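You operate a simulated robot arm through the tools that you are given. There is no shell and no other tool.

You are at the controls of a simulated robot arm. One attempt, no reset.

Task
Put two scoops of porridge mix in the yellow bowl, then add milk.
Fine: full scoops from the porridge tub with the blue scoop; 100 to 150 ml from the clear jug; lid, scoop and jug back. Set down upright: clear jug.

Only the result counts: the job must be done as asked and must still hold three seconds after the hand-in. Knocking over, shifting, dropping, spilling or breaking anything else fails it. A push-on lid holds only when it is set on centred and level and pressed home; a screw cap is set on level and turned clockwise until tight.

Robot
A 7-joint arm with a two-finger parallel gripper, fixed in place. Base frame: the origin is on the floor under the middle of its stand, x ahead of it, y to its left, z up; the work surface is at about z = 0.88. Units: m, degrees, N and s.
With the tool pointing down near the work surface it reaches from about 0.4 to 0.9 m from the base axis. Its first joint turns from -143.0 to 143.0 degrees. Payload 3 kg.
The tool frame sits at the grasp point between the pads (the TCP): z along the fingers, y along the line on which they close. The tips reach 0.03 m beyond it. Largest opening 0.094 m; finger width 0.028, thickness 0.01; the body of the gripper, 0.05 by 0.096 m, starts 0.055 m behind the TCP.
Orientation is told as [roll, pitch, yaw] about the base's x, y, z axes, in that order, counted from this pose: with the fingers straight down and closing along the base's y, the tool's x points along the base's -x, its y along +y and its z along -z.

Tools
- The arm moves only by the tool send_rows. Its argument "plan" is a list of rows, each a list of 3 entries, a list of its own where there are three numbers: the shift along the tool's x, y, z in units of 20 mm (1.0 is 20 mm), then the turn, a rotation vector about the tool's x, y, z in units of 8 degrees (1.0 is 8 degrees), then the finger opening in m, from 0 to 0.094. In form: [[[x, y, z], [ax, ay, az], fingers], ...]. A call has 1 to 20 rows; each row shifts and turns the commanded pose from where the row before left it, along the tool's axes as they then stand. A call with a number of a shift or a turn outside -1 to 1 is refused whole. Rows are played at 5 a second. More than 0.05 m and 8.6 degrees between two rows, or a gripper value outside its range, and nothing of the call is played. A pose out of reach is approached as far as the arm can. The call stops where the force on the tool passes 40 N (or 10 N more than at its start, if that is more) or the arm is blocked; 0.2 s more then pass. Each finger travels about 0.072 m/s and halts on what it meets, pressing with about 27 N; the grip force reading is that of the motor and also rises with nothing between the fingers. The clock runs only during rows and for 0.2 s after the last one: add rows that do not move to give the fingers time. It gives the time, the measured TCP pose, the force on the tool (base axes), the opening and the grip force at its end, in the units of the frame above (readings bear some noise), with the torque about the TCP (base axes, N m) and any sound that the robot's microphone picked up.
- Cameras (640 x 400 px; columns grow to the right, rows downward): "scene" is fixed at [0.0415, -0.5089, 1.6346]; the picture's right is [0.67, -0.74, 0.00], its down [-0.59, -0.53, -0.61] and it looks along [0.45, 0.41, -0.80] (base axes); focal length 252 px, centre (320, 200). "wrist" rides on the gripper at [0.076, 0.014, -0.102] in the tool frame; the picture's right is [-0.18, 0.98, 0.00], its down [-0.75, -0.14, -0.64] and it looks along [-0.63, -0.12, 0.77] (tool axes); focal length 243 px, centre (320, 200).
- camera(camera): a new picture of that camera. No time passes.
- probe_pixels(camera, pixels): there is no depth. For up to 12 entries [column, row, z] of the newest picture of that camera ("zoom" is the newest enlarged one), the place [x, y] in the base frame at which the ray of that pixel passes the height z, good to about 0.002 m, but the place of the scene camera against the robot may be out by one fixed shift of up to 0.018 m in any direction. No time passes.
- inspect(camera, box): a new picture of the part [left, top, right, bottom] of that camera's present view, enlarged. No time passes.
- close_job(): hands the job in; it is judged then, once.

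Unless the task says otherwise, let go and move clear before handing in.

The tools are called after ">>>" by a JSON object that holds its "api" and its "payload". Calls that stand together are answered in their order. send_rows: Moves the arm, as the interface text tells. Its arguments: {"type":"object","properties":{"plan":{"type":"array","items":{"type":"array"}}},"required":["plan"]} The other tools are called the same way: camera (camera) takes a picture; probe_pixels (camera, pixels) gives the place at which the rays of pixels pass given heights; inspect (camera, box) takes an enlarged picture of a part of a camera's view; close_job () hands the job in.

At the start:

```text
clock: 0.0
eef_pos: [0.5537, 0.0813, 1.2579]
tcp_rot: [0.0, 0.0, -0.1]
ft_force: [0.0, 0.2, 1.4]
moment: [-0.03, -0.01, 0.02]
opening: 0.0941
grasp_force: 0.1
```

scene: 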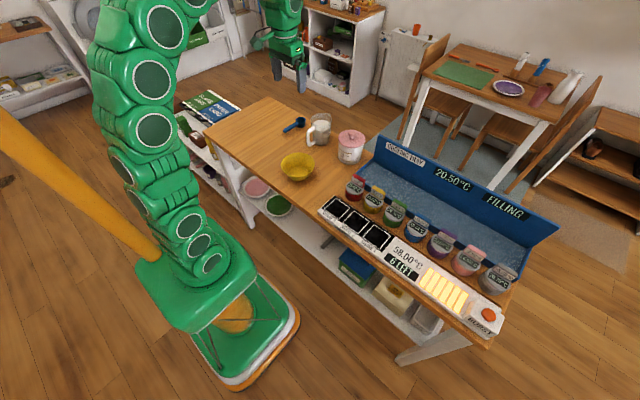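
wrist: 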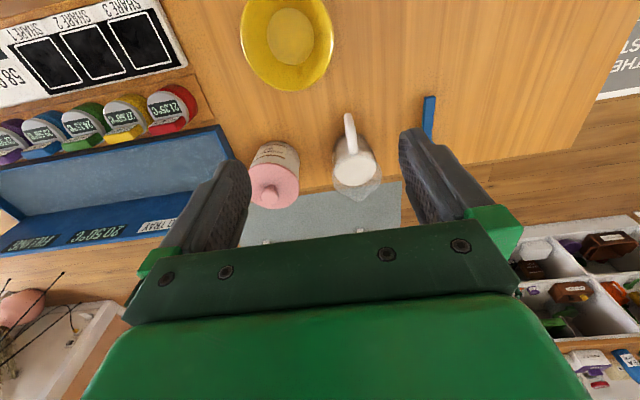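

The scene picture shows the yellow bowl at about (297,166), the jug at (319,130), the pink-lidded tub at (351,146) and the blue scoop at (294,124). I'll enlarge those areas before I move anything.

>>> {"api": "inspect", "payload": {"camera": "scene", "box": [260, 90, 400, 200]}}

>>> {"api": "inspect", "payload": {"camera": "wrist", "box": [220, 0, 460, 220]}}

```text
3.64 times, centred on (330, 145) of scene
```

zoom: 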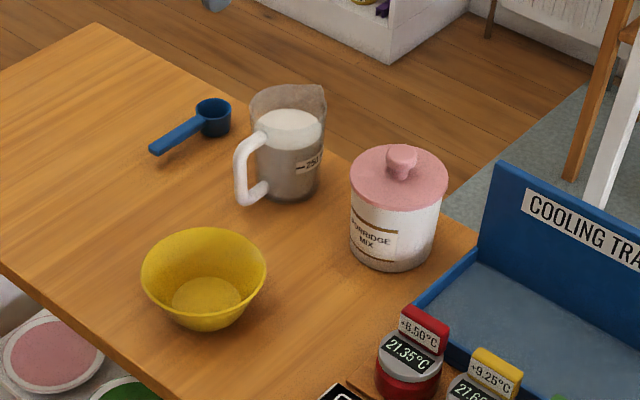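

```text
1.82 times, centred on (340, 110) of wrist
```

zoom: 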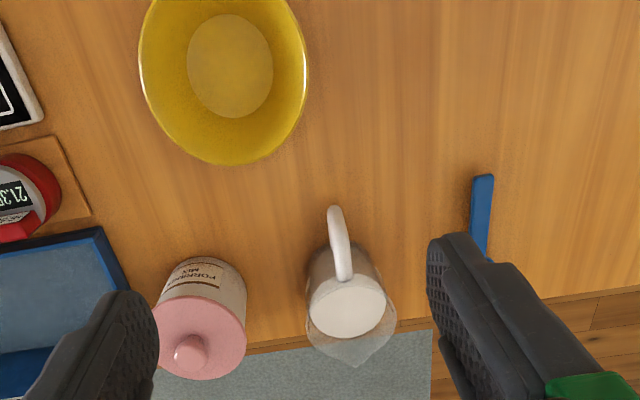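

The zooms show the tub's lid has a knob, the jug's handle points toward the robot and the bowl, and the scoop's handle points toward the robot. Next I'll probe reference points from the wrist camera, which doesn't carry the fixed scene shift.

>>> {"api": "probe_pixels", "payload": {"camera": "zoom", "pixels": [[230, 66, 0.885], [140, 70, 0.94], [308, 75, 0.94], [228, 164, 0.94], [192, 352, 1.0], [157, 330, 0.98], [247, 330, 0.98], [207, 262, 0.88], [334, 208, 0.95], [346, 305, 0.95], [482, 176, 0.89], [480, 255, 0.89]]}}

>>> {"api": "camera", "payload": {"camera": "scene"}}

```text
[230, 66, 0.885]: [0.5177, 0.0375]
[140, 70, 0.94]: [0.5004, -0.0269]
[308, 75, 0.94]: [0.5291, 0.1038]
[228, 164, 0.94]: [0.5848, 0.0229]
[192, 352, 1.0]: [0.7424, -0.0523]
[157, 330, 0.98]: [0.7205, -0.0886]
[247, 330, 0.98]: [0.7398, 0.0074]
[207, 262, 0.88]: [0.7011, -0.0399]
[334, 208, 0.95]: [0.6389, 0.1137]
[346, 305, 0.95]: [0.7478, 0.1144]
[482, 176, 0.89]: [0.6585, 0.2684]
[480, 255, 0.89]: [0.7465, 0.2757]
```

```text
taken
```

scene: 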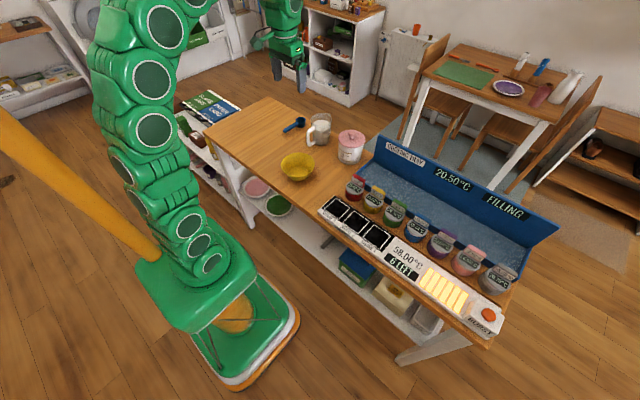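

The wrist probes put the bowl at about (0.518, 0.037), the tub at about (0.74, -0.045), the jug at about (0.75, 0.114) and the scoop handle near (0.66–0.75, 0.27). I'll zoom further on the scene view to get heights and exact shapes.

>>> {"api": "inspect", "payload": {"camera": "scene", "box": [325, 120, 375, 170]}}

>>> {"api": "inspect", "payload": {"camera": "scene", "box": [275, 100, 345, 155]}}

```text
8.00 times, centred on (350, 145) of scene
```

zoom: 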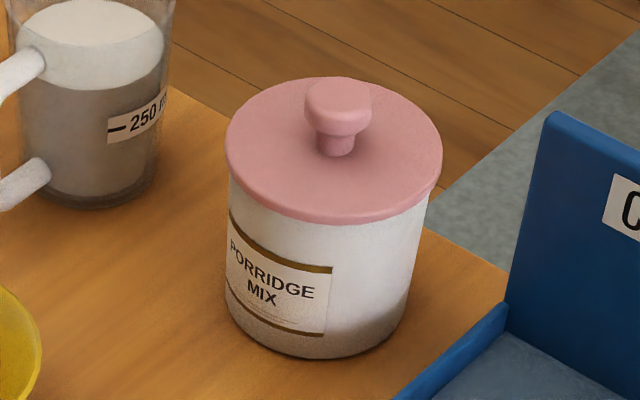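

```text
7.27 times, centred on (310, 128) of scene
```

zoom: 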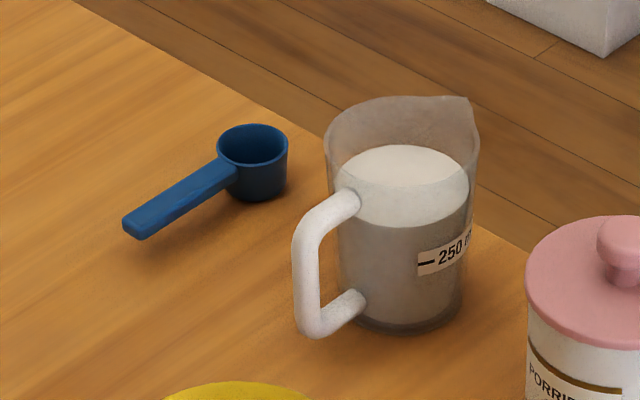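

The tub has a knobbed push-on lid. The jug shows a "250 ml" mark with the milk level above it, and the scoop handle sits at about the height of its cup rim. I'll move nearer, above and in front of the tub, for a second wrist view to triangulate heights.

>>> {"api": "send_rows", "payload": {"plan": [[[-0.76, -0.94, 0.77], [0, 0, 0], 0.094], [[-0.76, -0.94, 0.77], [0, 0, 0], 0.094], [[-0.76, -0.94, 0.77], [0, 0, 0], 0.094], [[-0.76, -0.94, 0.77], [0, 0, 0], 0.094], [[-0.76, -0.94, 0.77], [0, 0, 0], 0.094], [[-0.76, -0.94, 0.77], [0, 0, 0], 0.094], [[-0.76, -0.94, 0.77], [0, 0, 0], 0.094], [[0, 0, 0], [0, 0, 0], 0.094]]}}

>>> {"api": "camera", "payload": {"camera": "wrist"}}

>>> {"api": "camera", "payload": {"camera": "scene"}}

```text
clock: 1.8
eef_pos: [0.658, -0.0506, 1.15]
tcp_rot: [0.0, 0.0, 0.1]
ft_force: [-0.2, 0.7, -0.3]
moment: [0.0, 0.01, -0.04]
opening: 0.0938
grasp_force: 0.1
```

```text
taken
```

wrist: 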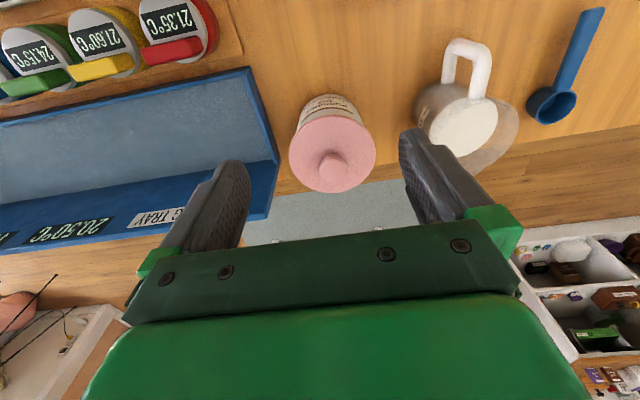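

```text
taken
```

scene: 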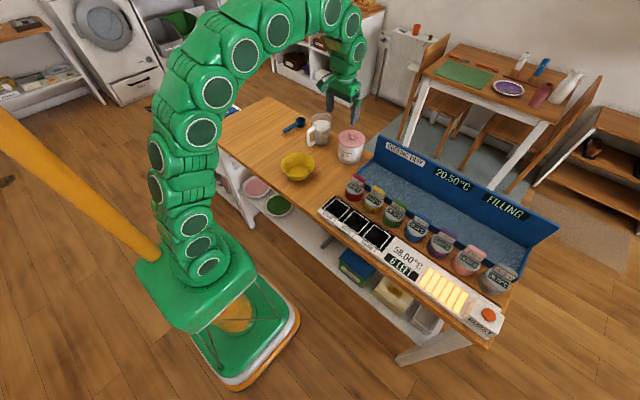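

The knob now sits at wrist pixel (333,168), between the fingers, with the jug and scoop also in view. I'll zoom in on them for exact pixels.

>>> {"api": "inspect", "payload": {"camera": "wrist", "box": [270, 80, 400, 200]}}

>>> {"api": "inspect", "payload": {"camera": "wrist", "box": [400, 0, 620, 180]}}

>>> {"api": "probe_pixels", "payload": {"camera": "wrist", "pixels": [[333, 168, 1.0], [333, 168, 1.02], [333, 168, 0.98], [290, 152, 0.98], [375, 152, 0.98], [332, 115, 0.98], [332, 192, 0.98], [602, 8, 0.89], [590, 8, 0.89], [552, 103, 0.89], [552, 103, 0.91], [528, 100, 0.91]]}}

```text
3.33 times, centred on (335, 140) of wrist
```

zoom: 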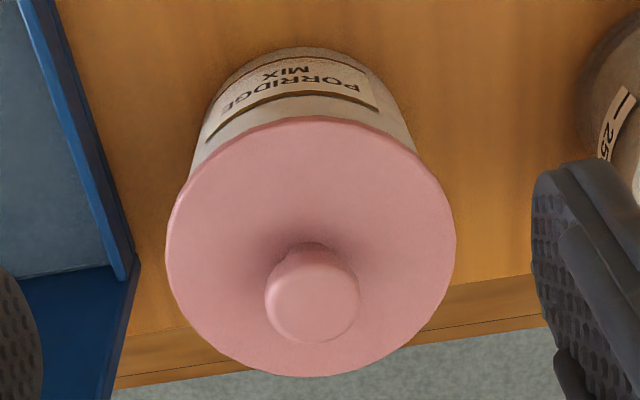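

```text
2.22 times, centred on (510, 90) of wrist
```

zoom: 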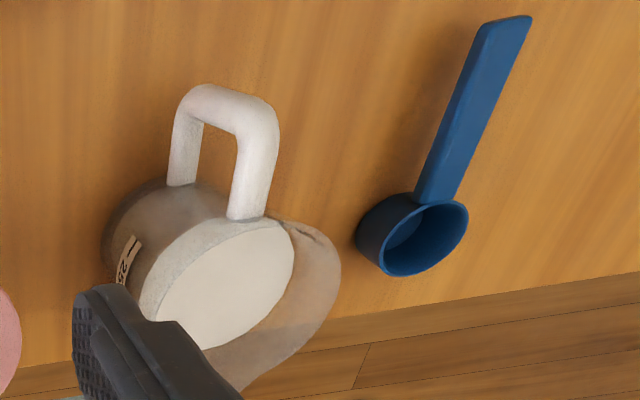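

```text
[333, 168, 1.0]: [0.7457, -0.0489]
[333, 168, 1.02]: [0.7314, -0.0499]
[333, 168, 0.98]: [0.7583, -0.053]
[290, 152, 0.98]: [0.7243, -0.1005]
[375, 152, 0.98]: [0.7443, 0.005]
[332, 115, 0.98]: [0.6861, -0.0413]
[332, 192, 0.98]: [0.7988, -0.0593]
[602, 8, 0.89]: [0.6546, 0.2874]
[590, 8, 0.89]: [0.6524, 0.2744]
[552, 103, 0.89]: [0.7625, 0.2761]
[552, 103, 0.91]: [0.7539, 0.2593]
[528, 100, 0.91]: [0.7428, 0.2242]
```

Triangulating the two wrist views puts the knob top near (0.739, -0.050, 1.01) and the lid top near z = 0.976. I'll check the tray wall's corner and the table edges before lowering over the knob.

>>> {"api": "probe_pixels", "payload": {"camera": "wrist", "pixels": [[276, 164, 0.9], [276, 164, 0.92], [222, 165, 1.0], [245, 72, 0.9], [280, 192, 0.88], [470, 45, 0.97], [455, 45, 0.97], [485, 50, 0.97], [432, 90, 0.97], [475, 130, 0.96]]}}

>>> {"api": "probe_pixels", "payload": {"camera": "scene", "pixels": [[265, 98, 0.88], [210, 148, 0.88], [320, 300, 0.88], [385, 140, 1.0], [297, 180, 0.885]]}}

>>> {"api": "inspect", "payload": {"camera": "scene", "box": [190, 80, 340, 220]}}

```text
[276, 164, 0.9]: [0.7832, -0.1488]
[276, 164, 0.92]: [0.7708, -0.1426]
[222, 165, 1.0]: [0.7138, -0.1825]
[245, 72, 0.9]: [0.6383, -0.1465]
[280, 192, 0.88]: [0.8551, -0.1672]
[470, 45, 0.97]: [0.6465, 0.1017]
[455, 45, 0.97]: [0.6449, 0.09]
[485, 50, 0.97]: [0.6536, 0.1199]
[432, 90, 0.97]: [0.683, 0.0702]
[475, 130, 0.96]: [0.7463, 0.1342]
```

```text
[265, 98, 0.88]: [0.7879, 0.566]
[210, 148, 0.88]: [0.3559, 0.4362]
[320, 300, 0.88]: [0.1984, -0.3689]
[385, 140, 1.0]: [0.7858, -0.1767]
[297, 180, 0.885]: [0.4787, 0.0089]
```

```text
2.86 times, centred on (265, 150) of scene
```

zoom: 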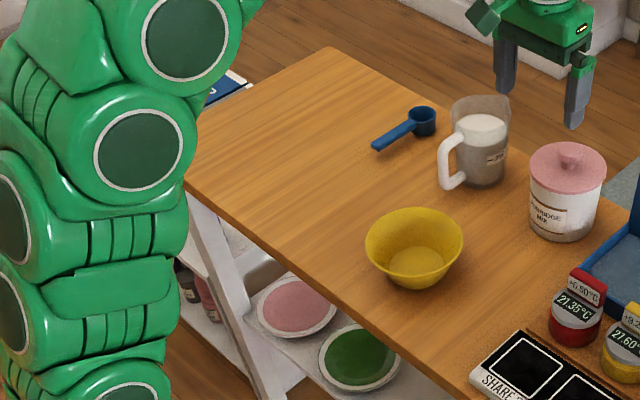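

The left half of the table, up to y ≈ 0.5, is free for parking the lid. The tray wall is more than 8 cm from the tub axis, so I'll go above the knob with open fingers and look again.

>>> {"api": "send_rows", "payload": {"plan": [[[-0.81, 0, 0], [0, 0, 0], 0.094], [[-0.81, 0, 0.3], [0, 0, 0], 0.094], [[-0.81, 0, 0.8], [0, 0, 0], 0.094], [[-0.81, 0.02, 0.8], [0, 0, 0], 0.094], [[-0.81, 0.03, 0.8], [0, 0, 0], 0.094], [[0, 0, 0.8], [0, 0, 0], 0.094], [[0, 0, 0.8], [0, 0, 0], 0.094], [[0, 0, 0], [0, 0, 0], 0.094]]}}

>>> {"api": "camera", "payload": {"camera": "wrist"}}

>>> {"api": "inspect", "payload": {"camera": "scene", "box": [310, 80, 410, 180]}}

```text
clock: 3.6
eef_pos: [0.7401, -0.0488, 1.0635]
tcp_rot: [0.0, -0.1, 0.0]
ft_force: [0.6, -0.2, 0.5]
moment: [-0.02, -0.01, 0.01]
opening: 0.094
grasp_force: 0.1
```

```text
taken
```

wrist: 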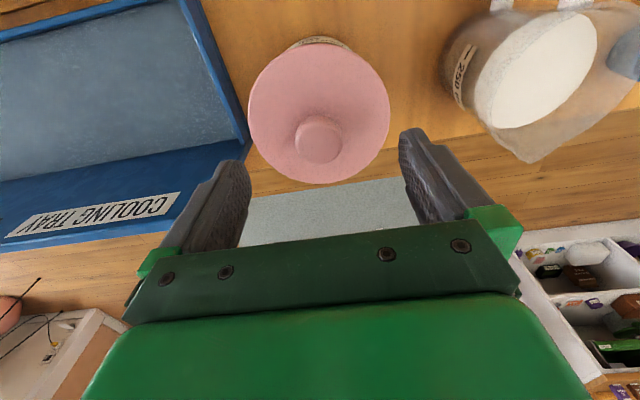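

```text
4.00 times, centred on (360, 130) of scene
```

zoom: 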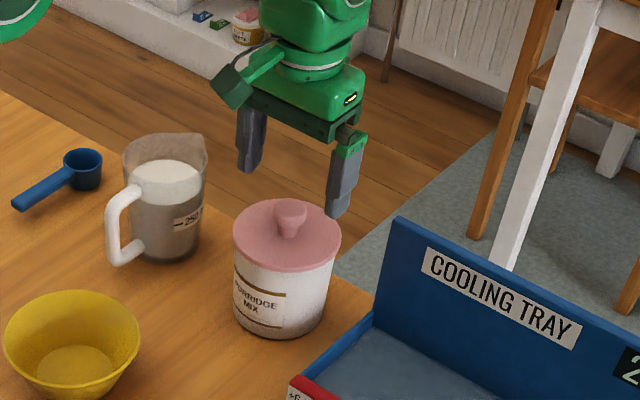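

The fingers hang above the lid, and the knob shows at wrist pixel (319,138), between them. I'll check its centre against the TCP before descending.

>>> {"api": "probe_pixels", "payload": {"camera": "wrist", "pixels": [[319, 140, 1.005], [319, 140, 1.0], [295, 140, 1.0], [343, 140, 1.0], [249, 105, 0.975], [389, 105, 0.975], [319, 184, 0.975], [319, 44, 0.975]]}}

>>> {"api": "inspect", "payload": {"camera": "wrist", "box": [240, 20, 420, 200]}}

```text
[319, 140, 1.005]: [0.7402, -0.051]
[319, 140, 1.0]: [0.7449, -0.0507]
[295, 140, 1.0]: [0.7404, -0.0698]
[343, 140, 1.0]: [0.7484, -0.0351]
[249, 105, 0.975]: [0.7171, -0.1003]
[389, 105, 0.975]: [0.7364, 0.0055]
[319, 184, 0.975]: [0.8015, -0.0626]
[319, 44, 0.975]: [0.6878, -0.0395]
```

```text
2.22 times, centred on (330, 110) of wrist
```

zoom: 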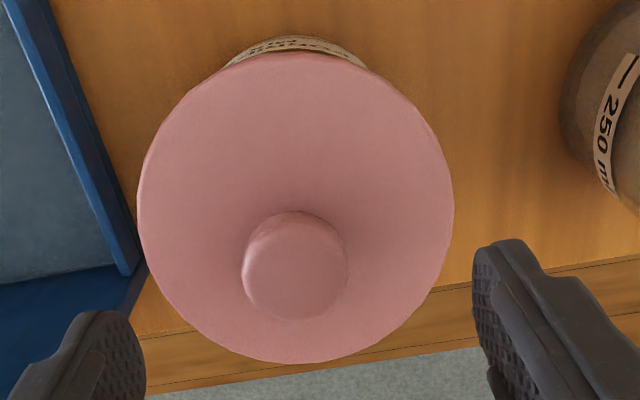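

The knob centre probes at (0.740, -0.051), matching the TCP to within 2 mm. I'll lower so the tips stop just above the lid plate.

>>> {"api": "send_rows", "payload": {"plan": [[[0, -0.1, 0.7], [0, 0, 0], 0.094], [[0, 0, 0.7], [0, 0, 0], 0.094], [[0, 0, 0.6], [0, 0, 0], 0.094], [[0, 0, 0.5], [0, 0, 0], 0.094], [[0, 0, 0], [0, 0, 0], 0.094]]}}

>>> {"api": "inspect", "payload": {"camera": "scene", "box": [320, 100, 380, 160]}}

>>> {"api": "camera", "payload": {"camera": "wrist"}}

```text
clock: 4.8
eef_pos: [0.7416, -0.0526, 1.0148]
tcp_rot: [0.0, -0.1, 0.0]
ft_force: [-6.7, 1.3, 24.1]
moment: [0.08, 0.28, -0.04]
opening: 0.0944
grasp_force: 0.1
```

```text
6.67 times, centred on (350, 130) of scene
```

zoom: 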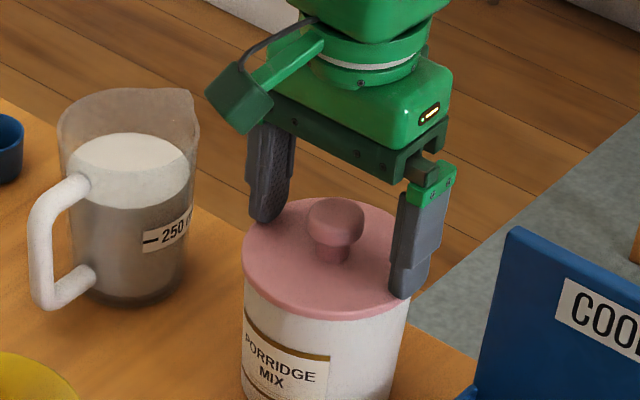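

```text
taken
```

wrist: 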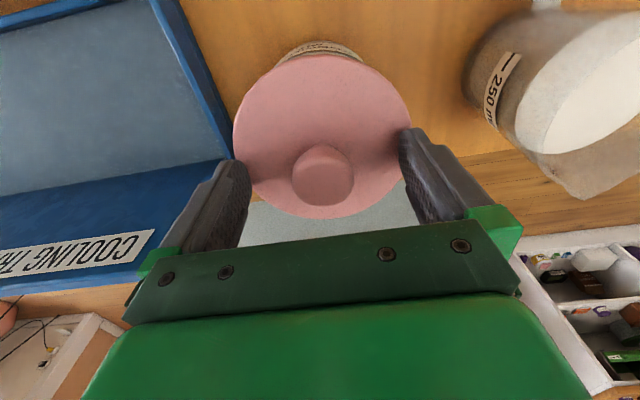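

The 24 N upward force shows the tips touching the lid plate, so the lid top is at about z = 0.985. I'll back up about 5 mm and close on the knob.

>>> {"api": "send_rows", "payload": {"plan": [[[0, 0.05, -0.27], [0, 0, 0], 0.094], [[0, 0, 0], [0, 0, 0], 0.06], [[0, 0, 0], [0, 0, 0], 0.04], [[0, 0, 0], [0, 0, 0], 0.02], [[0, 0, 0], [0, 0, 0], 0.02], [[0, 0, 0], [0, 0, 0], 0.02]]}}

>>> {"api": "inspect", "payload": {"camera": "scene", "box": [320, 100, 380, 160]}}

>>> {"api": "camera", "payload": {"camera": "wrist"}}

```text
clock: 6.2
eef_pos: [0.7409, -0.0509, 1.0206]
tcp_rot: [0.0, -0.1, 0.0]
ft_force: [0.2, 0.0, -0.2]
moment: [0.02, 0.01, 0.02]
opening: 0.0329
grasp_force: 27.0
```

```text
6.67 times, centred on (350, 130) of scene
```

zoom: 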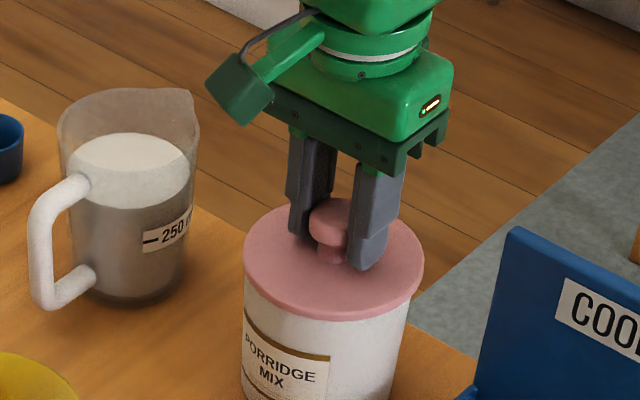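

```text
taken
```

wrist: 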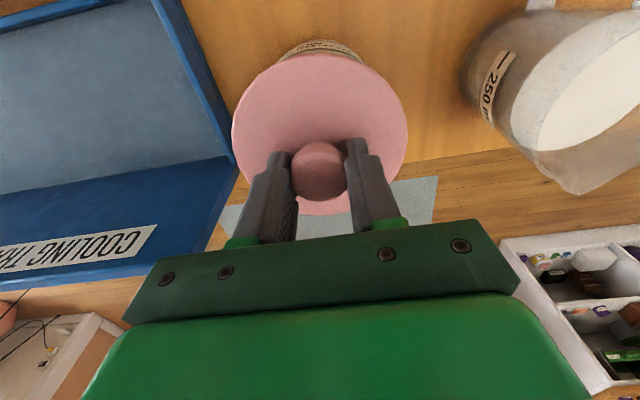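

The fingers closed at 0.033 m with 27 N, so they have the knob. I'll pull it straight up slowly to pop the push-on lid.

>>> {"api": "send_rows", "payload": {"plan": [[[0, 0, -0.1], [0, 0, 0], 0.02], [[0, 0, -0.15], [0, 0, 0], 0.02], [[0, 0, -0.2], [0, 0, 0], 0.02], [[0, 0, -0.3], [0, 0, 0], 0.02], [[0, 0, -0.3], [0, 0, 0], 0.02], [[0, 0, -0.4], [0, 0, 0], 0.02]]}}

>>> {"api": "inspect", "payload": {"camera": "scene", "box": [320, 100, 380, 160]}}

```text
clock: 7.6
eef_pos: [0.7409, -0.0497, 1.0486]
tcp_rot: [0.0, 0.1, 0.0]
ft_force: [0.5, 0.6, -0.9]
moment: [-0.02, 0.02, 0.01]
opening: 0.0323
grasp_force: 26.8
```

```text
6.67 times, centred on (350, 130) of scene
```

zoom: 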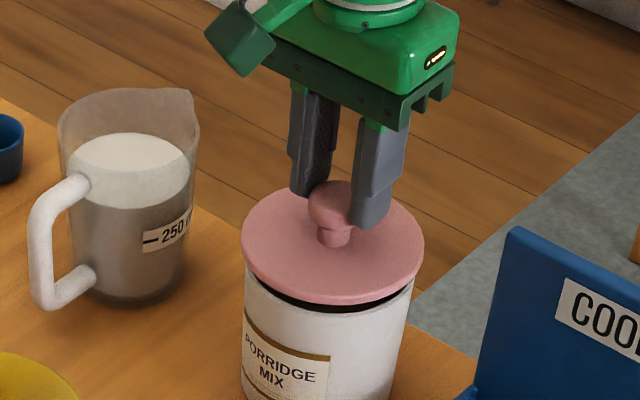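

The lid has popped free, with a dark gap under its rim in the zoom at about (340,300), but the knob slid down within the fingers. I'll check how well it's held from the wrist.

>>> {"api": "inspect", "payload": {"camera": "wrist", "box": [220, 20, 420, 240]}}

>>> {"api": "inspect", "payload": {"camera": "scene", "box": [335, 115, 370, 150]}}

```text
1.82 times, centred on (320, 130) of wrist
```

zoom: 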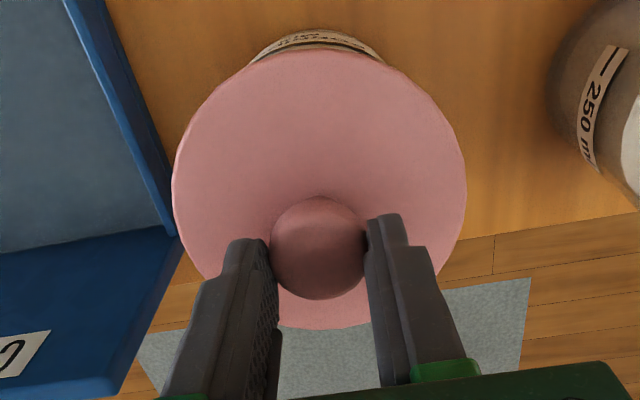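

```text
11.43 times, centred on (352, 132) of scene
```

zoom: 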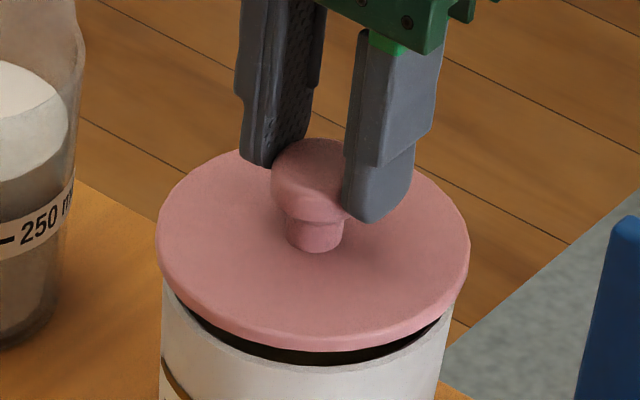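

The pads still grip the knob's cap firmly and the lid hangs level, so I'll lift it clear and then check it.

>>> {"api": "send_rows", "payload": {"plan": [[[0, 0, -0.3], [0, 0, 0], 0.02], [[0, 0, -0.5], [0, 0, 0], 0.02], [[0, 0, -0.7], [0, 0, 0], 0.02], [[0, 0, -0.8], [0, 0, 0], 0.02], [[0, 0, -0.8], [0, 0, 0], 0.02], [[0, 0, -0.8], [0, 0, 0], 0.02], [[0, 0, -0.8], [0, 0, 0], 0.02], [[0, 0, -0.8], [0, 0, 0], 0.02], [[0, 0, -0.6], [0, 0, 0], 0.02], [[0, 0, -0.3], [0, 0, 0], 0.02], [[0, 0, 0], [0, 0, 0], 0.02]]}}

>>> {"api": "camera", "payload": {"camera": "wrist"}}

>>> {"api": "inspect", "payload": {"camera": "scene", "box": [310, 80, 400, 170]}}

```text
clock: 10.0
eef_pos: [0.7402, -0.0501, 1.1772]
tcp_rot: [-0.1, 0.0, 0.0]
ft_force: [0.0, 1.0, -0.4]
moment: [0.01, -0.02, 0.02]
opening: 0.0327
grasp_force: 26.5
```

```text
taken
```

wrist: 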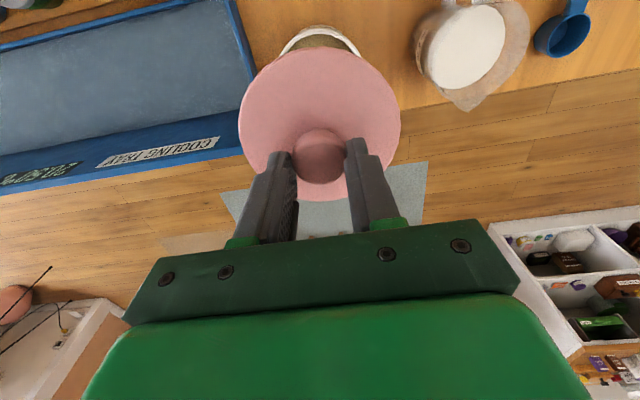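

```text
4.44 times, centred on (355, 125) of scene
```

zoom: 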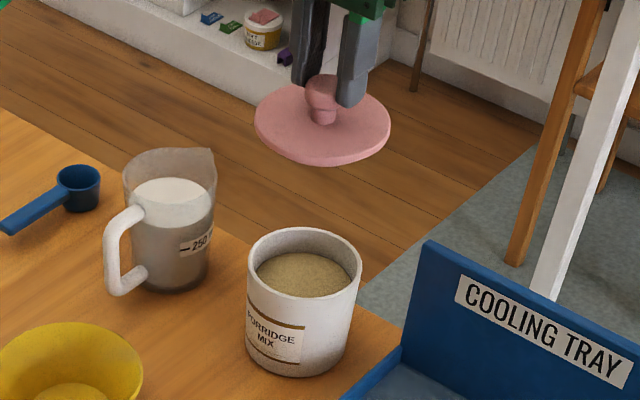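

The open tub shows the mix a couple of centimetres below the rim, and the lid hangs level. I'll carry it high to the empty left part of the table, near (0.56, 0.35).

>>> {"api": "send_rows", "payload": {"plan": [[[0.2, 0.5, 0], [0, 0, 0], 0.02], [[0.45, 0.9, 0], [0, 0, 0], 0.02], [[0.45, 1, 0], [0, 0, 0], 0.02], [[0.45, 1, 0], [0, 0, 0], 0.02], [[0.45, 1, 0], [0, 0, 0], 0.02], [[0.45, 1, 0], [0, 0, 0], 0.02], [[0.45, 1, 0], [0, 0, 0], 0.02], [[0.45, 1, 0], [0, 0, 0], 0.02], [[0.45, 1, 0], [0, 0, 0], 0.02], [[0.45, 1, 0], [0, 0, 0], 0.02], [[0.45, 1, 0], [0, 0, 0], 0.02], [[0.45, 1, 0], [0, 0, 0], 0.02], [[0.45, 1, 0], [0, 0, 0], 0.02], [[0.45, 1, 0], [0, 0, 0], 0.02], [[0.45, 1, 0], [0, 0, 0], 0.02], [[0.45, 1, 0], [0, 0, 0], 0.02], [[0.45, 1, 0], [0, 0, 0], 0.02], [[0.45, 1, 0], [0, 0, 0], 0.02], [[0.45, 1, 0], [0, 0, 0], 0.02], [[0.45, 1, 0], [0, 0, 0], 0.02]]}}

>>> {"api": "camera", "payload": {"camera": "scene"}}

>>> {"api": "camera", "payload": {"camera": "wrist"}}

```text
clock: 14.2
eef_pos: [0.566, 0.3386, 1.1765]
tcp_rot: [0.1, 0.1, 0.0]
ft_force: [-0.1, 0.3, -0.4]
moment: [-0.03, -0.01, -0.02]
opening: 0.0324
grasp_force: 27.2
```

```text
taken
```

scene: 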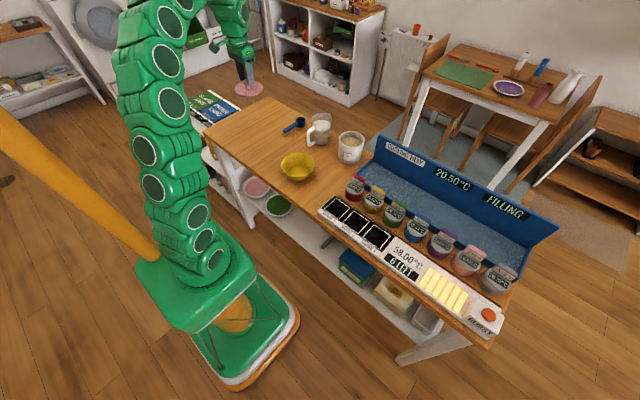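

```text
taken
```

wrist: 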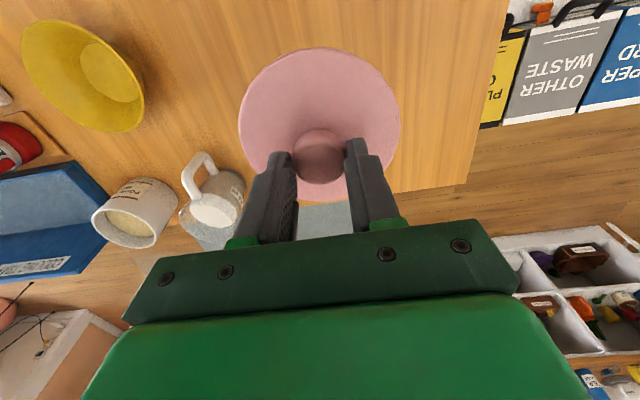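

The lid is held over the left of the table, and the table edge runs at about wrist column 470–500. I'll confirm there's table beneath and then lower it.

>>> {"api": "probe_pixels", "payload": {"camera": "wrist", "pixels": [[470, 185, 0.88], [500, 20, 0.88], [400, 195, 0.88], [83, 75, 0.94]]}}

>>> {"api": "send_rows", "payload": {"plan": [[[0.6, 0.3, 0.4], [0, 0, 0], 0.02], [[0.6, 0.3, 0.8], [0, 0, 0], 0.02], [[0.4, 0, 0.9], [0, 0, 0], 0.02], [[0, 0, 0.9], [0, 0, 0], 0.02], [[0, 0, 0.9], [0, 0, 0], 0.02], [[0, 0, 0.9], [0, 0, 0], 0.02], [[0, 0, 0.9], [0, 0, 0], 0.02], [[0, 0, 0.9], [0, 0, 0], 0.02], [[0, 0, 0.9], [0, 0, 0], 0.02], [[0, 0, 0.9], [0, 0, 0], 0.02], [[0, 0, 0], [0, 0, 0], 0.02]]}}

>>> {"api": "inspect", "payload": {"camera": "scene", "box": [200, 70, 330, 170]}}

>>> {"api": "camera", "payload": {"camera": "wrist"}}

```text
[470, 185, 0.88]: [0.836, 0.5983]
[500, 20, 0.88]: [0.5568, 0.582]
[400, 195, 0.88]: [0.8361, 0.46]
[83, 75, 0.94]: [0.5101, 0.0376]
```

```text
clock: 16.6
eef_pos: [0.5338, 0.3511, 1.0078]
tcp_rot: [0.1, 0.0, -0.1]
ft_force: [0.1, -0.6, 0.1]
moment: [0.0, -0.02, 0.0]
opening: 0.0328
grasp_force: 26.8
```

```text
4.00 times, centred on (265, 120) of scene
```

zoom: 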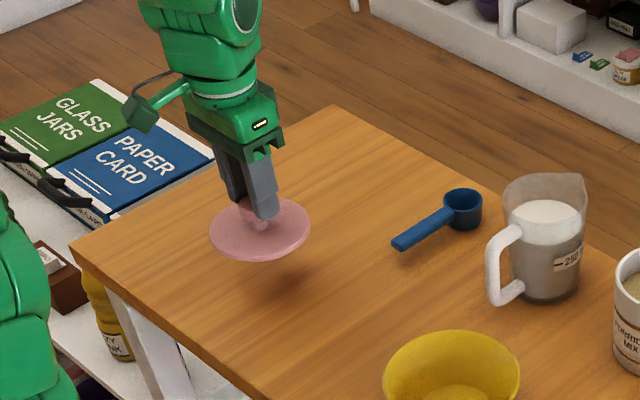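

```text
taken
```

wrist: 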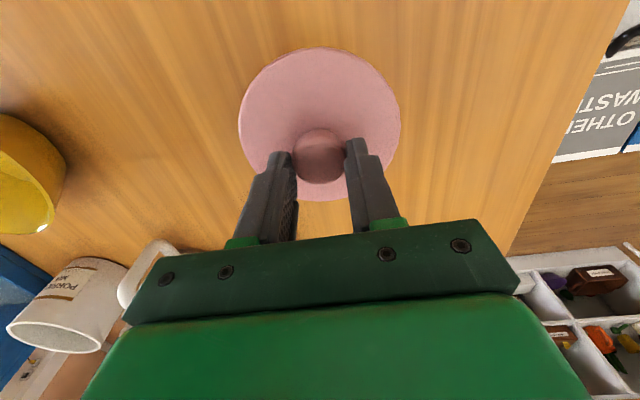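

The lid is level above bare table at TCP z = 1.008. I'll lower it carefully and stop on contact.

>>> {"api": "send_rows", "payload": {"plan": [[[0, 0, 0.7], [0, 0, 0], 0.02], [[0, 0, 0.7], [0, 0, 0], 0.02], [[0, 0, 0.4], [0, 0, 0], 0.02], [[0, 0, 0.2], [0, 0, 0], 0.02], [[0, 0, 0.2], [0, 0, 0], 0.02], [[0, 0, 0], [0, 0, 0], 0.02]]}}

>>> {"api": "inspect", "payload": {"camera": "scene", "box": [220, 90, 310, 160]}}

```text
clock: 18.0
eef_pos: [0.5357, 0.349, 0.9639]
tcp_rot: [0.0, 0.0, 0.0]
ft_force: [0.2, -0.1, -0.6]
moment: [0.0, -0.01, 0.0]
opening: 0.0325
grasp_force: 27.5
```

```text
5.71 times, centred on (265, 125) of scene
```

zoom: 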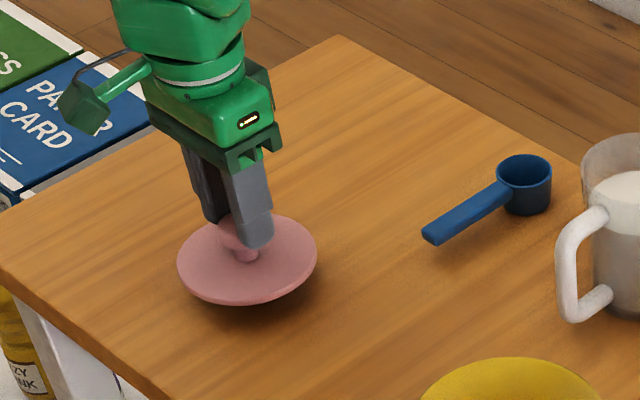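

The reading still shows no contact, with the force near 0, and the shadow sits close beneath the lid. I'll keep lowering in small steps.

>>> {"api": "send_rows", "payload": {"plan": [[[0, 0, 0.15], [0, 0, 0], 0.02], [[0, 0, 0.15], [0, 0, 0], 0.02], [[0, 0, 0.15], [0, 0, 0], 0.02], [[0, 0, 0], [0, 0, 0], 0.02]]}}

```text
clock: 19.0
eef_pos: [0.5357, 0.3495, 0.9555]
tcp_rot: [0.1, 0.0, 0.0]
ft_force: [0.1, 0.0, 0.1]
moment: [0.01, 0.03, -0.04]
opening: 0.0324
grasp_force: 27.0
```

>>> {"api": "send_rows", "payload": {"plan": [[[0, 0, 0.1], [0, 0, 0], 0.02], [[0, 0, 0.1], [0, 0, 0], 0.02], [[0, 0, 0.1], [0, 0, 0], 0.02], [[0, 0, 0], [0, 0, 0], 0.02]]}}

>>> {"api": "inspect", "payload": {"camera": "scene", "box": [230, 100, 290, 150]}}

```text
clock: 20.0
eef_pos: [0.5343, 0.3499, 0.9501]
tcp_rot: [0.0, 0.0, -0.1]
ft_force: [0.2, -0.4, 0.0]
moment: [0.0, -0.02, 0.03]
opening: 0.0325
grasp_force: 26.9
```

```text
8.00 times, centred on (260, 125) of scene
```

zoom: 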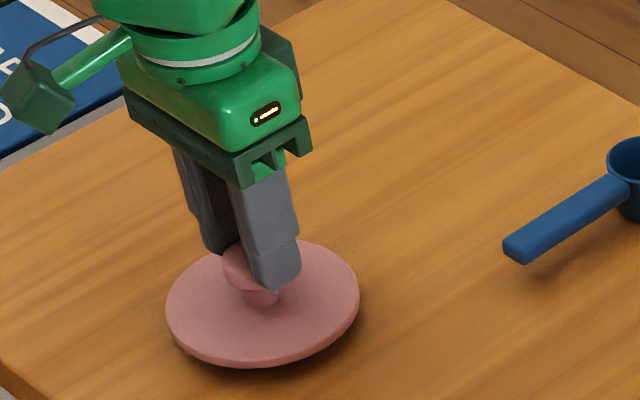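

The force is still zero and the gap under the lid is only a few millimetres. I'll continue down in 2 mm steps.

>>> {"api": "send_rows", "payload": {"plan": [[[0, 0, 0.1], [0, 0, 0], 0.02], [[0, 0, 0.1], [0, 0, 0], 0.02], [[0, 0, 0], [0, 0, 0], 0.02]]}}

>>> {"api": "send_rows", "payload": {"plan": [[[0, 0, 0.1], [0, 0, 0], 0.02], [[0, 0, 0], [0, 0, 0], 0.02]]}}

```text
clock: 20.8
eef_pos: [0.5345, 0.3495, 0.9459]
tcp_rot: [-0.1, 0.0, 0.0]
ft_force: [-1.5, 0.0, 11.4]
moment: [-0.11, -0.05, 0.0]
opening: 0.0325
grasp_force: 27.3
```

```text
clock: 21.4
eef_pos: [0.534, 0.3495, 0.944]
tcp_rot: [0.0, 0.0, 0.0]
ft_force: [5.2, -0.7, 18.1]
moment: [-0.11, -0.25, 0.03]
opening: 0.0326
grasp_force: 26.5
```

Contact is at 11–18 N, so the lid is down at about TCP z = 0.945. I'll ease the pressure, open the fingers and rise.

>>> {"api": "send_rows", "payload": {"plan": [[[0, 0, -0.1], [0, 0, 0], 0.02], [[0, 0, 0], [0, 0, 0], 0.05], [[0, 0, 0], [0, 0, 0], 0.07], [[0, 0, 0], [0, 0, 0], 0.07]]}}

>>> {"api": "inspect", "payload": {"camera": "scene", "box": [230, 100, 290, 150]}}

>>> {"api": "camera", "payload": {"camera": "wrist"}}

```text
clock: 22.4
eef_pos: [0.5349, 0.3491, 0.9455]
tcp_rot: [0.0, 0.0, 0.0]
ft_force: [0.3, -0.5, 0.7]
moment: [0.0, 0.0, 0.0]
opening: 0.0699
grasp_force: 0.0
```

```text
8.00 times, centred on (260, 125) of scene
```

zoom: 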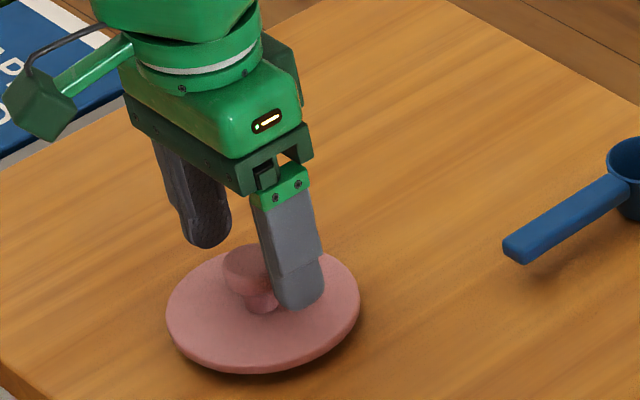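

```text
taken
```

wrist: 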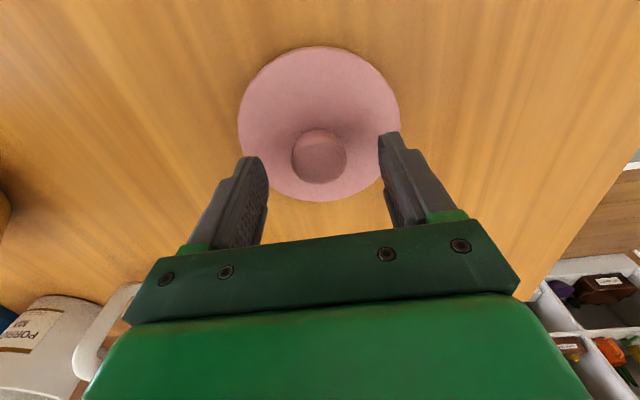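

The lid rests flat on the table at about (0.535, 0.3495) and the fingers are clear of it. I'll rise and move toward the scoop for a close look.

>>> {"api": "send_rows", "payload": {"plan": [[[0, 0, -0.5], [0, 0, 0], 0.07], [[0, 0, -1], [0, 0, 0], 0.094], [[0, 0, -1], [0, 0, 0], 0.094], [[0, 0, -1], [0, 0, 0], 0.094], [[0, 0, -1], [0, 0, 0], 0.094], [[0, 0, -1], [0, 0, 0], 0.094], [[-0.2, -0.4, -1], [0, 0, 0], 0.094], [[-0.5, -0.7, -1], [0, 0, 0], 0.094], [[-0.5, -0.8, 0], [0, 0, 0], 0.094], [[-0.5, -0.8, 0], [0, 0, 0], 0.094], [[-0.5, -0.8, 0], [0, 0, 0], 0.094], [[-0.3, -0.5, 0], [0, 0, 0], 0.094], [[0, 0, 0], [0, 0, 0], 0.094]]}}

>>> {"api": "camera", "payload": {"camera": "wrist"}}

```text
clock: 25.2
eef_pos: [0.5837, 0.2682, 1.0965]
tcp_rot: [-0.1, 0.1, 0.0]
ft_force: [0.5, 0.2, -0.3]
moment: [-0.01, -0.01, 0.03]
opening: 0.0941
grasp_force: 0.1
```

```text
taken
```

wrist: 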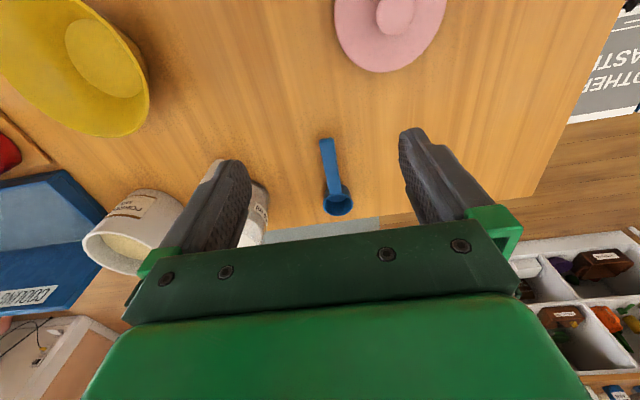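

The scoop is now between the fingers, with the handle at wrist (320–335, 138–180) and the cup at (338,200). I'll enlarge it and probe its points.

>>> {"api": "inspect", "payload": {"camera": "wrist", "box": [300, 125, 370, 225]}}

>>> {"api": "probe_pixels", "payload": {"camera": "wrist", "pixels": [[326, 139, 0.91], [326, 139, 0.9], [334, 182, 0.91], [339, 202, 0.91], [324, 202, 0.91], [354, 202, 0.91]]}}

```text
4.00 times, centred on (335, 175) of wrist
```

zoom: 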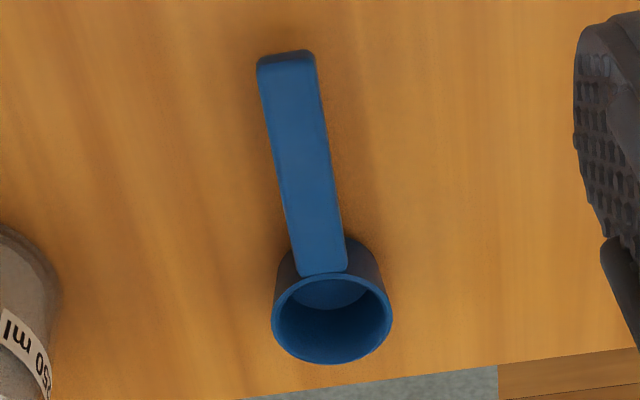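

```text
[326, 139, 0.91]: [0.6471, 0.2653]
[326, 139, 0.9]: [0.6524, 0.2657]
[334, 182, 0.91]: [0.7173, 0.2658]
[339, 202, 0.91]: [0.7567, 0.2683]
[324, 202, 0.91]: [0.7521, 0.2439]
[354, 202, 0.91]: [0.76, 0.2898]
```

Triangulation puts the scoop cup's rim centre at about (0.761, 0.267, 0.91). The handle runs along +x from (0.650, 0.2655), about 19 mm wide, at z ≈ 0.905. Before gripping it, I'll test in free air how far the wrist can turn about the vertical, because dipping needs the scoop turned around.

>>> {"api": "send_rows", "payload": {"plan": [[[0, 0, 0], [0, 0, 1], 0.094], [[0, 0, 0], [0, 0, 1], 0.094], [[0, 0, 0], [0, 0, 1], 0.094], [[0, 0, 0], [0, 0, 1], 0.094], [[0, 0, 0], [0, 0, 1], 0.094], [[0, 0, 0], [0, 0, 1], 0.094], [[0, 0, 0], [0, 0, 1], 0.094], [[0, 0, 0], [0, 0, 1], 0.094], [[0, 0, 0], [0, 0, 1], 0.094], [[0, 0, 0], [0, 0, 1], 0.094], [[0, 0, 0], [0, 0, 1], 0.094], [[0, 0, 0], [0, 0, 0], 0.094]]}}

>>> {"api": "camera", "payload": {"camera": "scene"}}

```text
clock: 27.8
eef_pos: [0.5837, 0.2692, 1.0966]
tcp_rot: [0.0, 0.0, -88.0]
ft_force: [0.0, -0.3, -0.7]
moment: [0.01, -0.02, -0.01]
opening: 0.0942
grasp_force: 0.1
```

```text
taken
```

scene: 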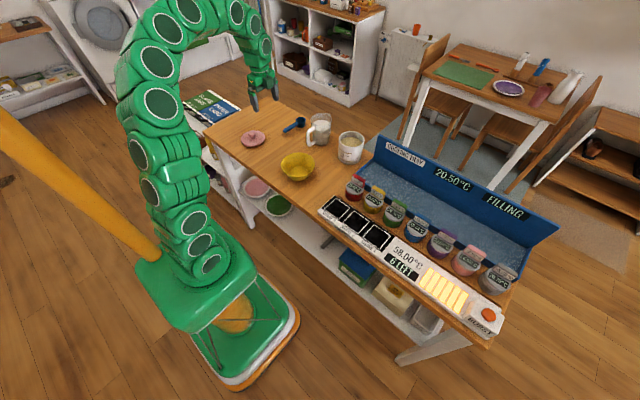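

The yaw reached -88° without trouble, so I'll continue toward -176°.

>>> {"api": "send_rows", "payload": {"plan": [[[0, 0, 0], [0, 0, 1], 0.094], [[0, 0, 0], [0, 0, 1], 0.094], [[0, 0, 0], [0, 0, 1], 0.094], [[0, 0, 0], [0, 0, 1], 0.094], [[0, 0, 0], [0, 0, 1], 0.094], [[0, 0, 0], [0, 0, 1], 0.094], [[0, 0, 0], [0, 0, 1], 0.094], [[0, 0, 0], [0, 0, 1], 0.094], [[0, 0, 0], [0, 0, 1], 0.094], [[0, 0, 0], [0, 0, 1], 0.094], [[0, 0, 0], [0, 0, 1], 0.094], [[0, 0, 0], [0, 0, 0.5], 0.094], [[0, 0, 0], [0, 0, 0], 0.094]]}}

>>> {"api": "camera", "payload": {"camera": "scene"}}

```text
clock: 30.6
eef_pos: [0.588, 0.2732, 1.1269]
tcp_rot: [-0.5, 3.3, -162.4]
ft_force: [0.5, 0.6, 0.0]
moment: [0.03, 0.0, 0.02]
opening: 0.0942
grasp_force: 0.1
out of reach, approached as far as the arm can: row 10, 11, 12
```

```text
taken
```

scene: 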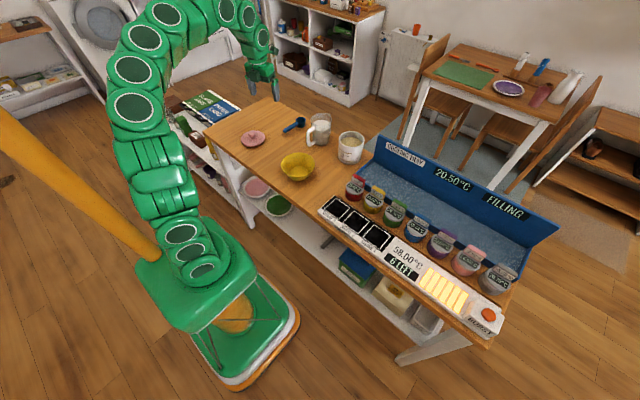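

The wrist limit at this position is about -162° yaw, so roughly -185° relative to the arm's plane. I'll unwind a little and then rehearse the tipping pose in free air above the bowl, starting by moving there at height.

>>> {"api": "send_rows", "payload": {"plan": [[[0, 0, 0], [0, 0, -1], 0.094], [[0, 0, 0], [0, 0, -1], 0.094], [[0, 0, 0], [0, 0, -1], 0.094], [[0, 0, 0], [0, 0, -1], 0.094], [[0, 0, 0], [0, 0, 0], 0.094]]}}

```text
clock: 31.8
eef_pos: [0.5841, 0.2691, 1.0962]
tcp_rot: [-0.1, 0.0, -132.0]
ft_force: [0.0, -0.5, 0.4]
moment: [0.01, 0.03, -0.01]
opening: 0.0941
grasp_force: 0.1
```

The yaw is back at -132° and readings match the commands. I'll shift over toward the bowl at height and then rehearse the tip.

>>> {"api": "send_rows", "payload": {"plan": [[[-0.9, 0.42, -0.3], [0, 0, 0], 0.094], [[-0.9, 0.42, -0.3], [0, 0, 0], 0.094], [[-0.9, 0.42, -0.3], [0, 0, 0], 0.094], [[-0.9, 0.42, -0.3], [0, 0, 0], 0.094], [[-0.9, 0.42, -0.3], [0, 0, 0], 0.094], [[-0.9, 0.42, -0.3], [0, 0, 0], 0.094], [[-0.9, 0.42, 0], [0, 0, 0], 0.094], [[-0.9, 0.42, 0], [0, 0, 0], 0.094], [[-0.9, 0.42, 0], [0, 0, 0], 0.094], [[-0.9, 0.42, 0], [0, 0, 0], 0.094], [[-0.9, 0.42, 0], [0, 0, 0], 0.094], [[-0.9, 0.42, 0], [0, 0, 0], 0.094], [[0, 0, 0], [0, 0, 1], 0.094], [[0, 0, 0], [0, 0, 1], 0.094], [[0, 0, 0], [0, 0, 1], 0.094], [[0, 0, 0], [0, 0, 0], 0.094]]}}

```text
clock: 35.2
eef_pos: [0.5146, 0.0414, 1.1311]
tcp_rot: [0.1, 0.0, -156.1]
ft_force: [-0.1, -0.2, -0.3]
moment: [0.03, 0.0, -0.01]
opening: 0.094
grasp_force: 0.0
```

I'm above the bowl at z = 1.13 with yaw -156°. I'll tilt about the tool's y axis, as if tipping the scoop, and see how far the arm follows.

>>> {"api": "send_rows", "payload": {"plan": [[[0, 0, 0], [0, 1, 0], 0.094], [[0, 0, 0], [0, 1, 0], 0.094], [[0, 0, 0], [0, 1, 0], 0.094], [[0, 0, 0], [0, 1, 0], 0.094], [[0, 0, 0], [0, 1, 0], 0.094], [[0, 0, 0], [0, 1, 0], 0.094], [[0, 0, 0], [0, 1, 0], 0.094], [[0, 0, 0], [0, 0, 0], 0.094]]}}

>>> {"api": "camera", "payload": {"camera": "scene"}}

```text
clock: 37.0
eef_pos: [0.5222, 0.0652, 1.1812]
tcp_rot: [0.1, 56.1, -156.0]
ft_force: [0.6, 0.5, 0.1]
moment: [0.03, 0.03, -0.02]
opening: 0.0938
grasp_force: 0.0
out of reach, approached as far as the arm can: row 7
```

```text
taken
```

scene: 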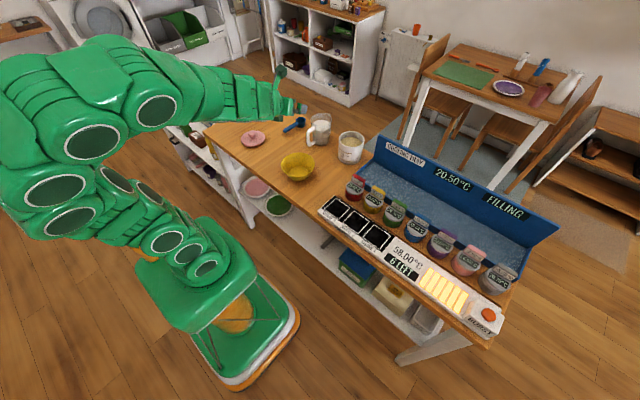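

Tilting stalls at about 48° because the wrist gets too near the base with the hand pointing outward there. I'll undo that tilt, turn the yaw to -90° and try tipping with the hand pointing sideways (+y) instead.

>>> {"api": "send_rows", "payload": {"plan": [[[0, 0, 0], [0, -1, 0], 0.094], [[0, 0, 0], [0, -1, 0], 0.094], [[0, 0, 0], [0, -1, 0], 0.094], [[0, 0, 0], [0, -1, 0], 0.094], [[0, 0, 0], [0, -1, 0], 0.094], [[0, 0, 0], [0, -1, 0], 0.094], [[0, 0, 0], [0, -1, 0], 0.094], [[0, 0, 0], [0, 0, -1], 0.094], [[0, 0, 0], [0, 0, -1], 0.094], [[0, 0, 0], [0, 0, -1], 0.094], [[0, 0, 0], [0, 0, -1], 0.094], [[0, 0, 0], [0, 0, -1], 0.094], [[0, 0, 0], [0, 0, -1], 0.094], [[0, 0, 0], [0, 0, -1], 0.094], [[0, 0, 0], [0, 0, -1], 0.094], [[0, 0, 0], [0, 0, 0], 0.094]]}}

```text
clock: 40.4
eef_pos: [0.5201, 0.0639, 1.1814]
tcp_rot: [0.0, 0.1, -91.9]
ft_force: [-0.8, 0.1, -0.3]
moment: [0.01, 0.02, 0.01]
opening: 0.0939
grasp_force: 0.0
```

Now level at yaw -92°. I'll lower to z ≈ 1.10 and tilt in the sideways direction.

>>> {"api": "send_rows", "payload": {"plan": [[[-0.5, 0, 1], [0, 0, 0], 0.094], [[-0.5, 0, 1], [0, 0, 0], 0.094], [[-0.5, 0, 1], [0, 0, 0], 0.094], [[-0.3, 0, 1], [0, 0, 0], 0.094], [[0, 0, 0], [0, 1, 0], 0.094], [[0, 0, 0], [0, 1, 0], 0.094], [[0, 0, 0], [0, 1, 0], 0.094], [[0, 0, 0], [0, 1, 0], 0.094], [[0, 0, 0], [0, 1, 0], 0.094], [[0, 0, 0], [0, 1, 0], 0.094], [[0, 0, 0], [0, 1, 0], 0.094], [[0, 0, 0], [0, 1, 0], 0.094], [[0, 0, 0], [0, 0, 0], 0.094]]}}

>>> {"api": "camera", "payload": {"camera": "scene"}}

```text
clock: 43.2
eef_pos: [0.5199, 0.029, 1.1022]
tcp_rot: [0.1, 64.1, -92.0]
ft_force: [0.0, 0.3, 0.1]
moment: [0.0, -0.02, 0.01]
opening: 0.094
grasp_force: 0.1
```

```text
taken
```

scene: 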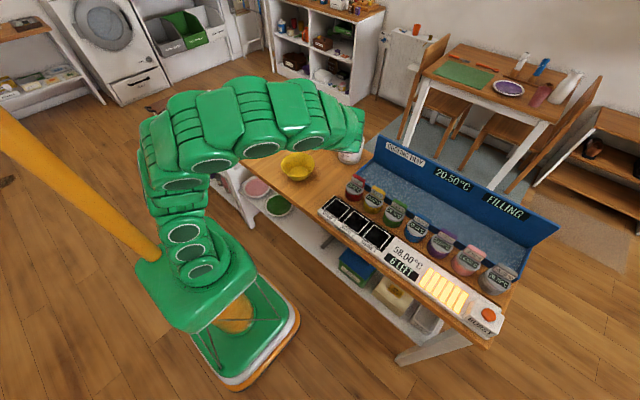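

The arm follows to 64° here, so I'll continue to about 112°.

>>> {"api": "send_rows", "payload": {"plan": [[[0, 0, 0], [0, 1, 0], 0.094], [[0, 0, 0], [0, 1, 0], 0.094], [[0, 0, 0], [0, 1, 0], 0.094], [[0, 0, 0], [0, 1, 0], 0.094], [[0, 0, 0], [0, 1, 0], 0.094], [[0, 0, 0], [0, 1, 0], 0.094], [[0, 0, 0], [0, 0, 0], 0.094]]}}

>>> {"api": "camera", "payload": {"camera": "scene"}}

```text
clock: 44.8
eef_pos: [0.5198, 0.0293, 1.1018]
tcp_rot: [180.0, 68.0, 87.9]
ft_force: [-0.5, 0.3, -0.6]
moment: [0.01, -0.01, 0.0]
opening: 0.094
grasp_force: 0.0
```

```text
taken
```

scene: 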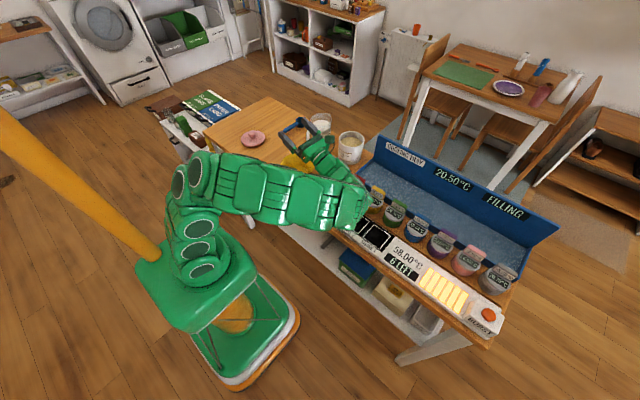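

The pose reaches 112° of tilt without trouble. I'll zoom to see how close the wrist comes to the jars by the tray.

>>> {"api": "inspect", "payload": {"camera": "scene", "box": [260, 110, 420, 250]}}

>>> {"api": "probe_pixels", "payload": {"camera": "scene", "pixels": [[355, 178, 0.95], [355, 178, 1.0], [345, 205, 1.05], [340, 232, 0.88], [352, 222, 1.0]]}}

```text
2.86 times, centred on (340, 180) of scene
```

zoom: 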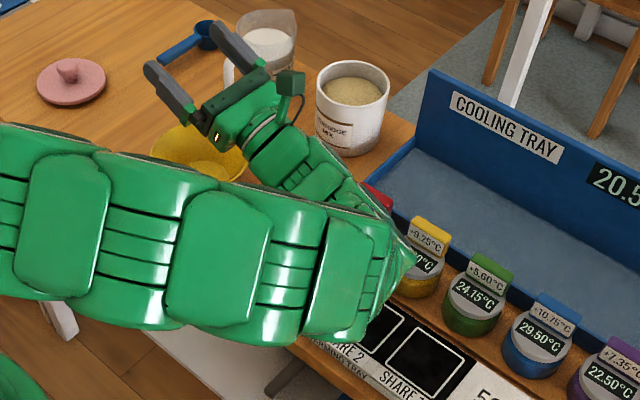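

```text
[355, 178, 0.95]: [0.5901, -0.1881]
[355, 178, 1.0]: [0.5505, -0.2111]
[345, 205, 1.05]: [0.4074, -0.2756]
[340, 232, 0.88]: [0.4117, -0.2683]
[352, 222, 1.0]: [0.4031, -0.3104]
```

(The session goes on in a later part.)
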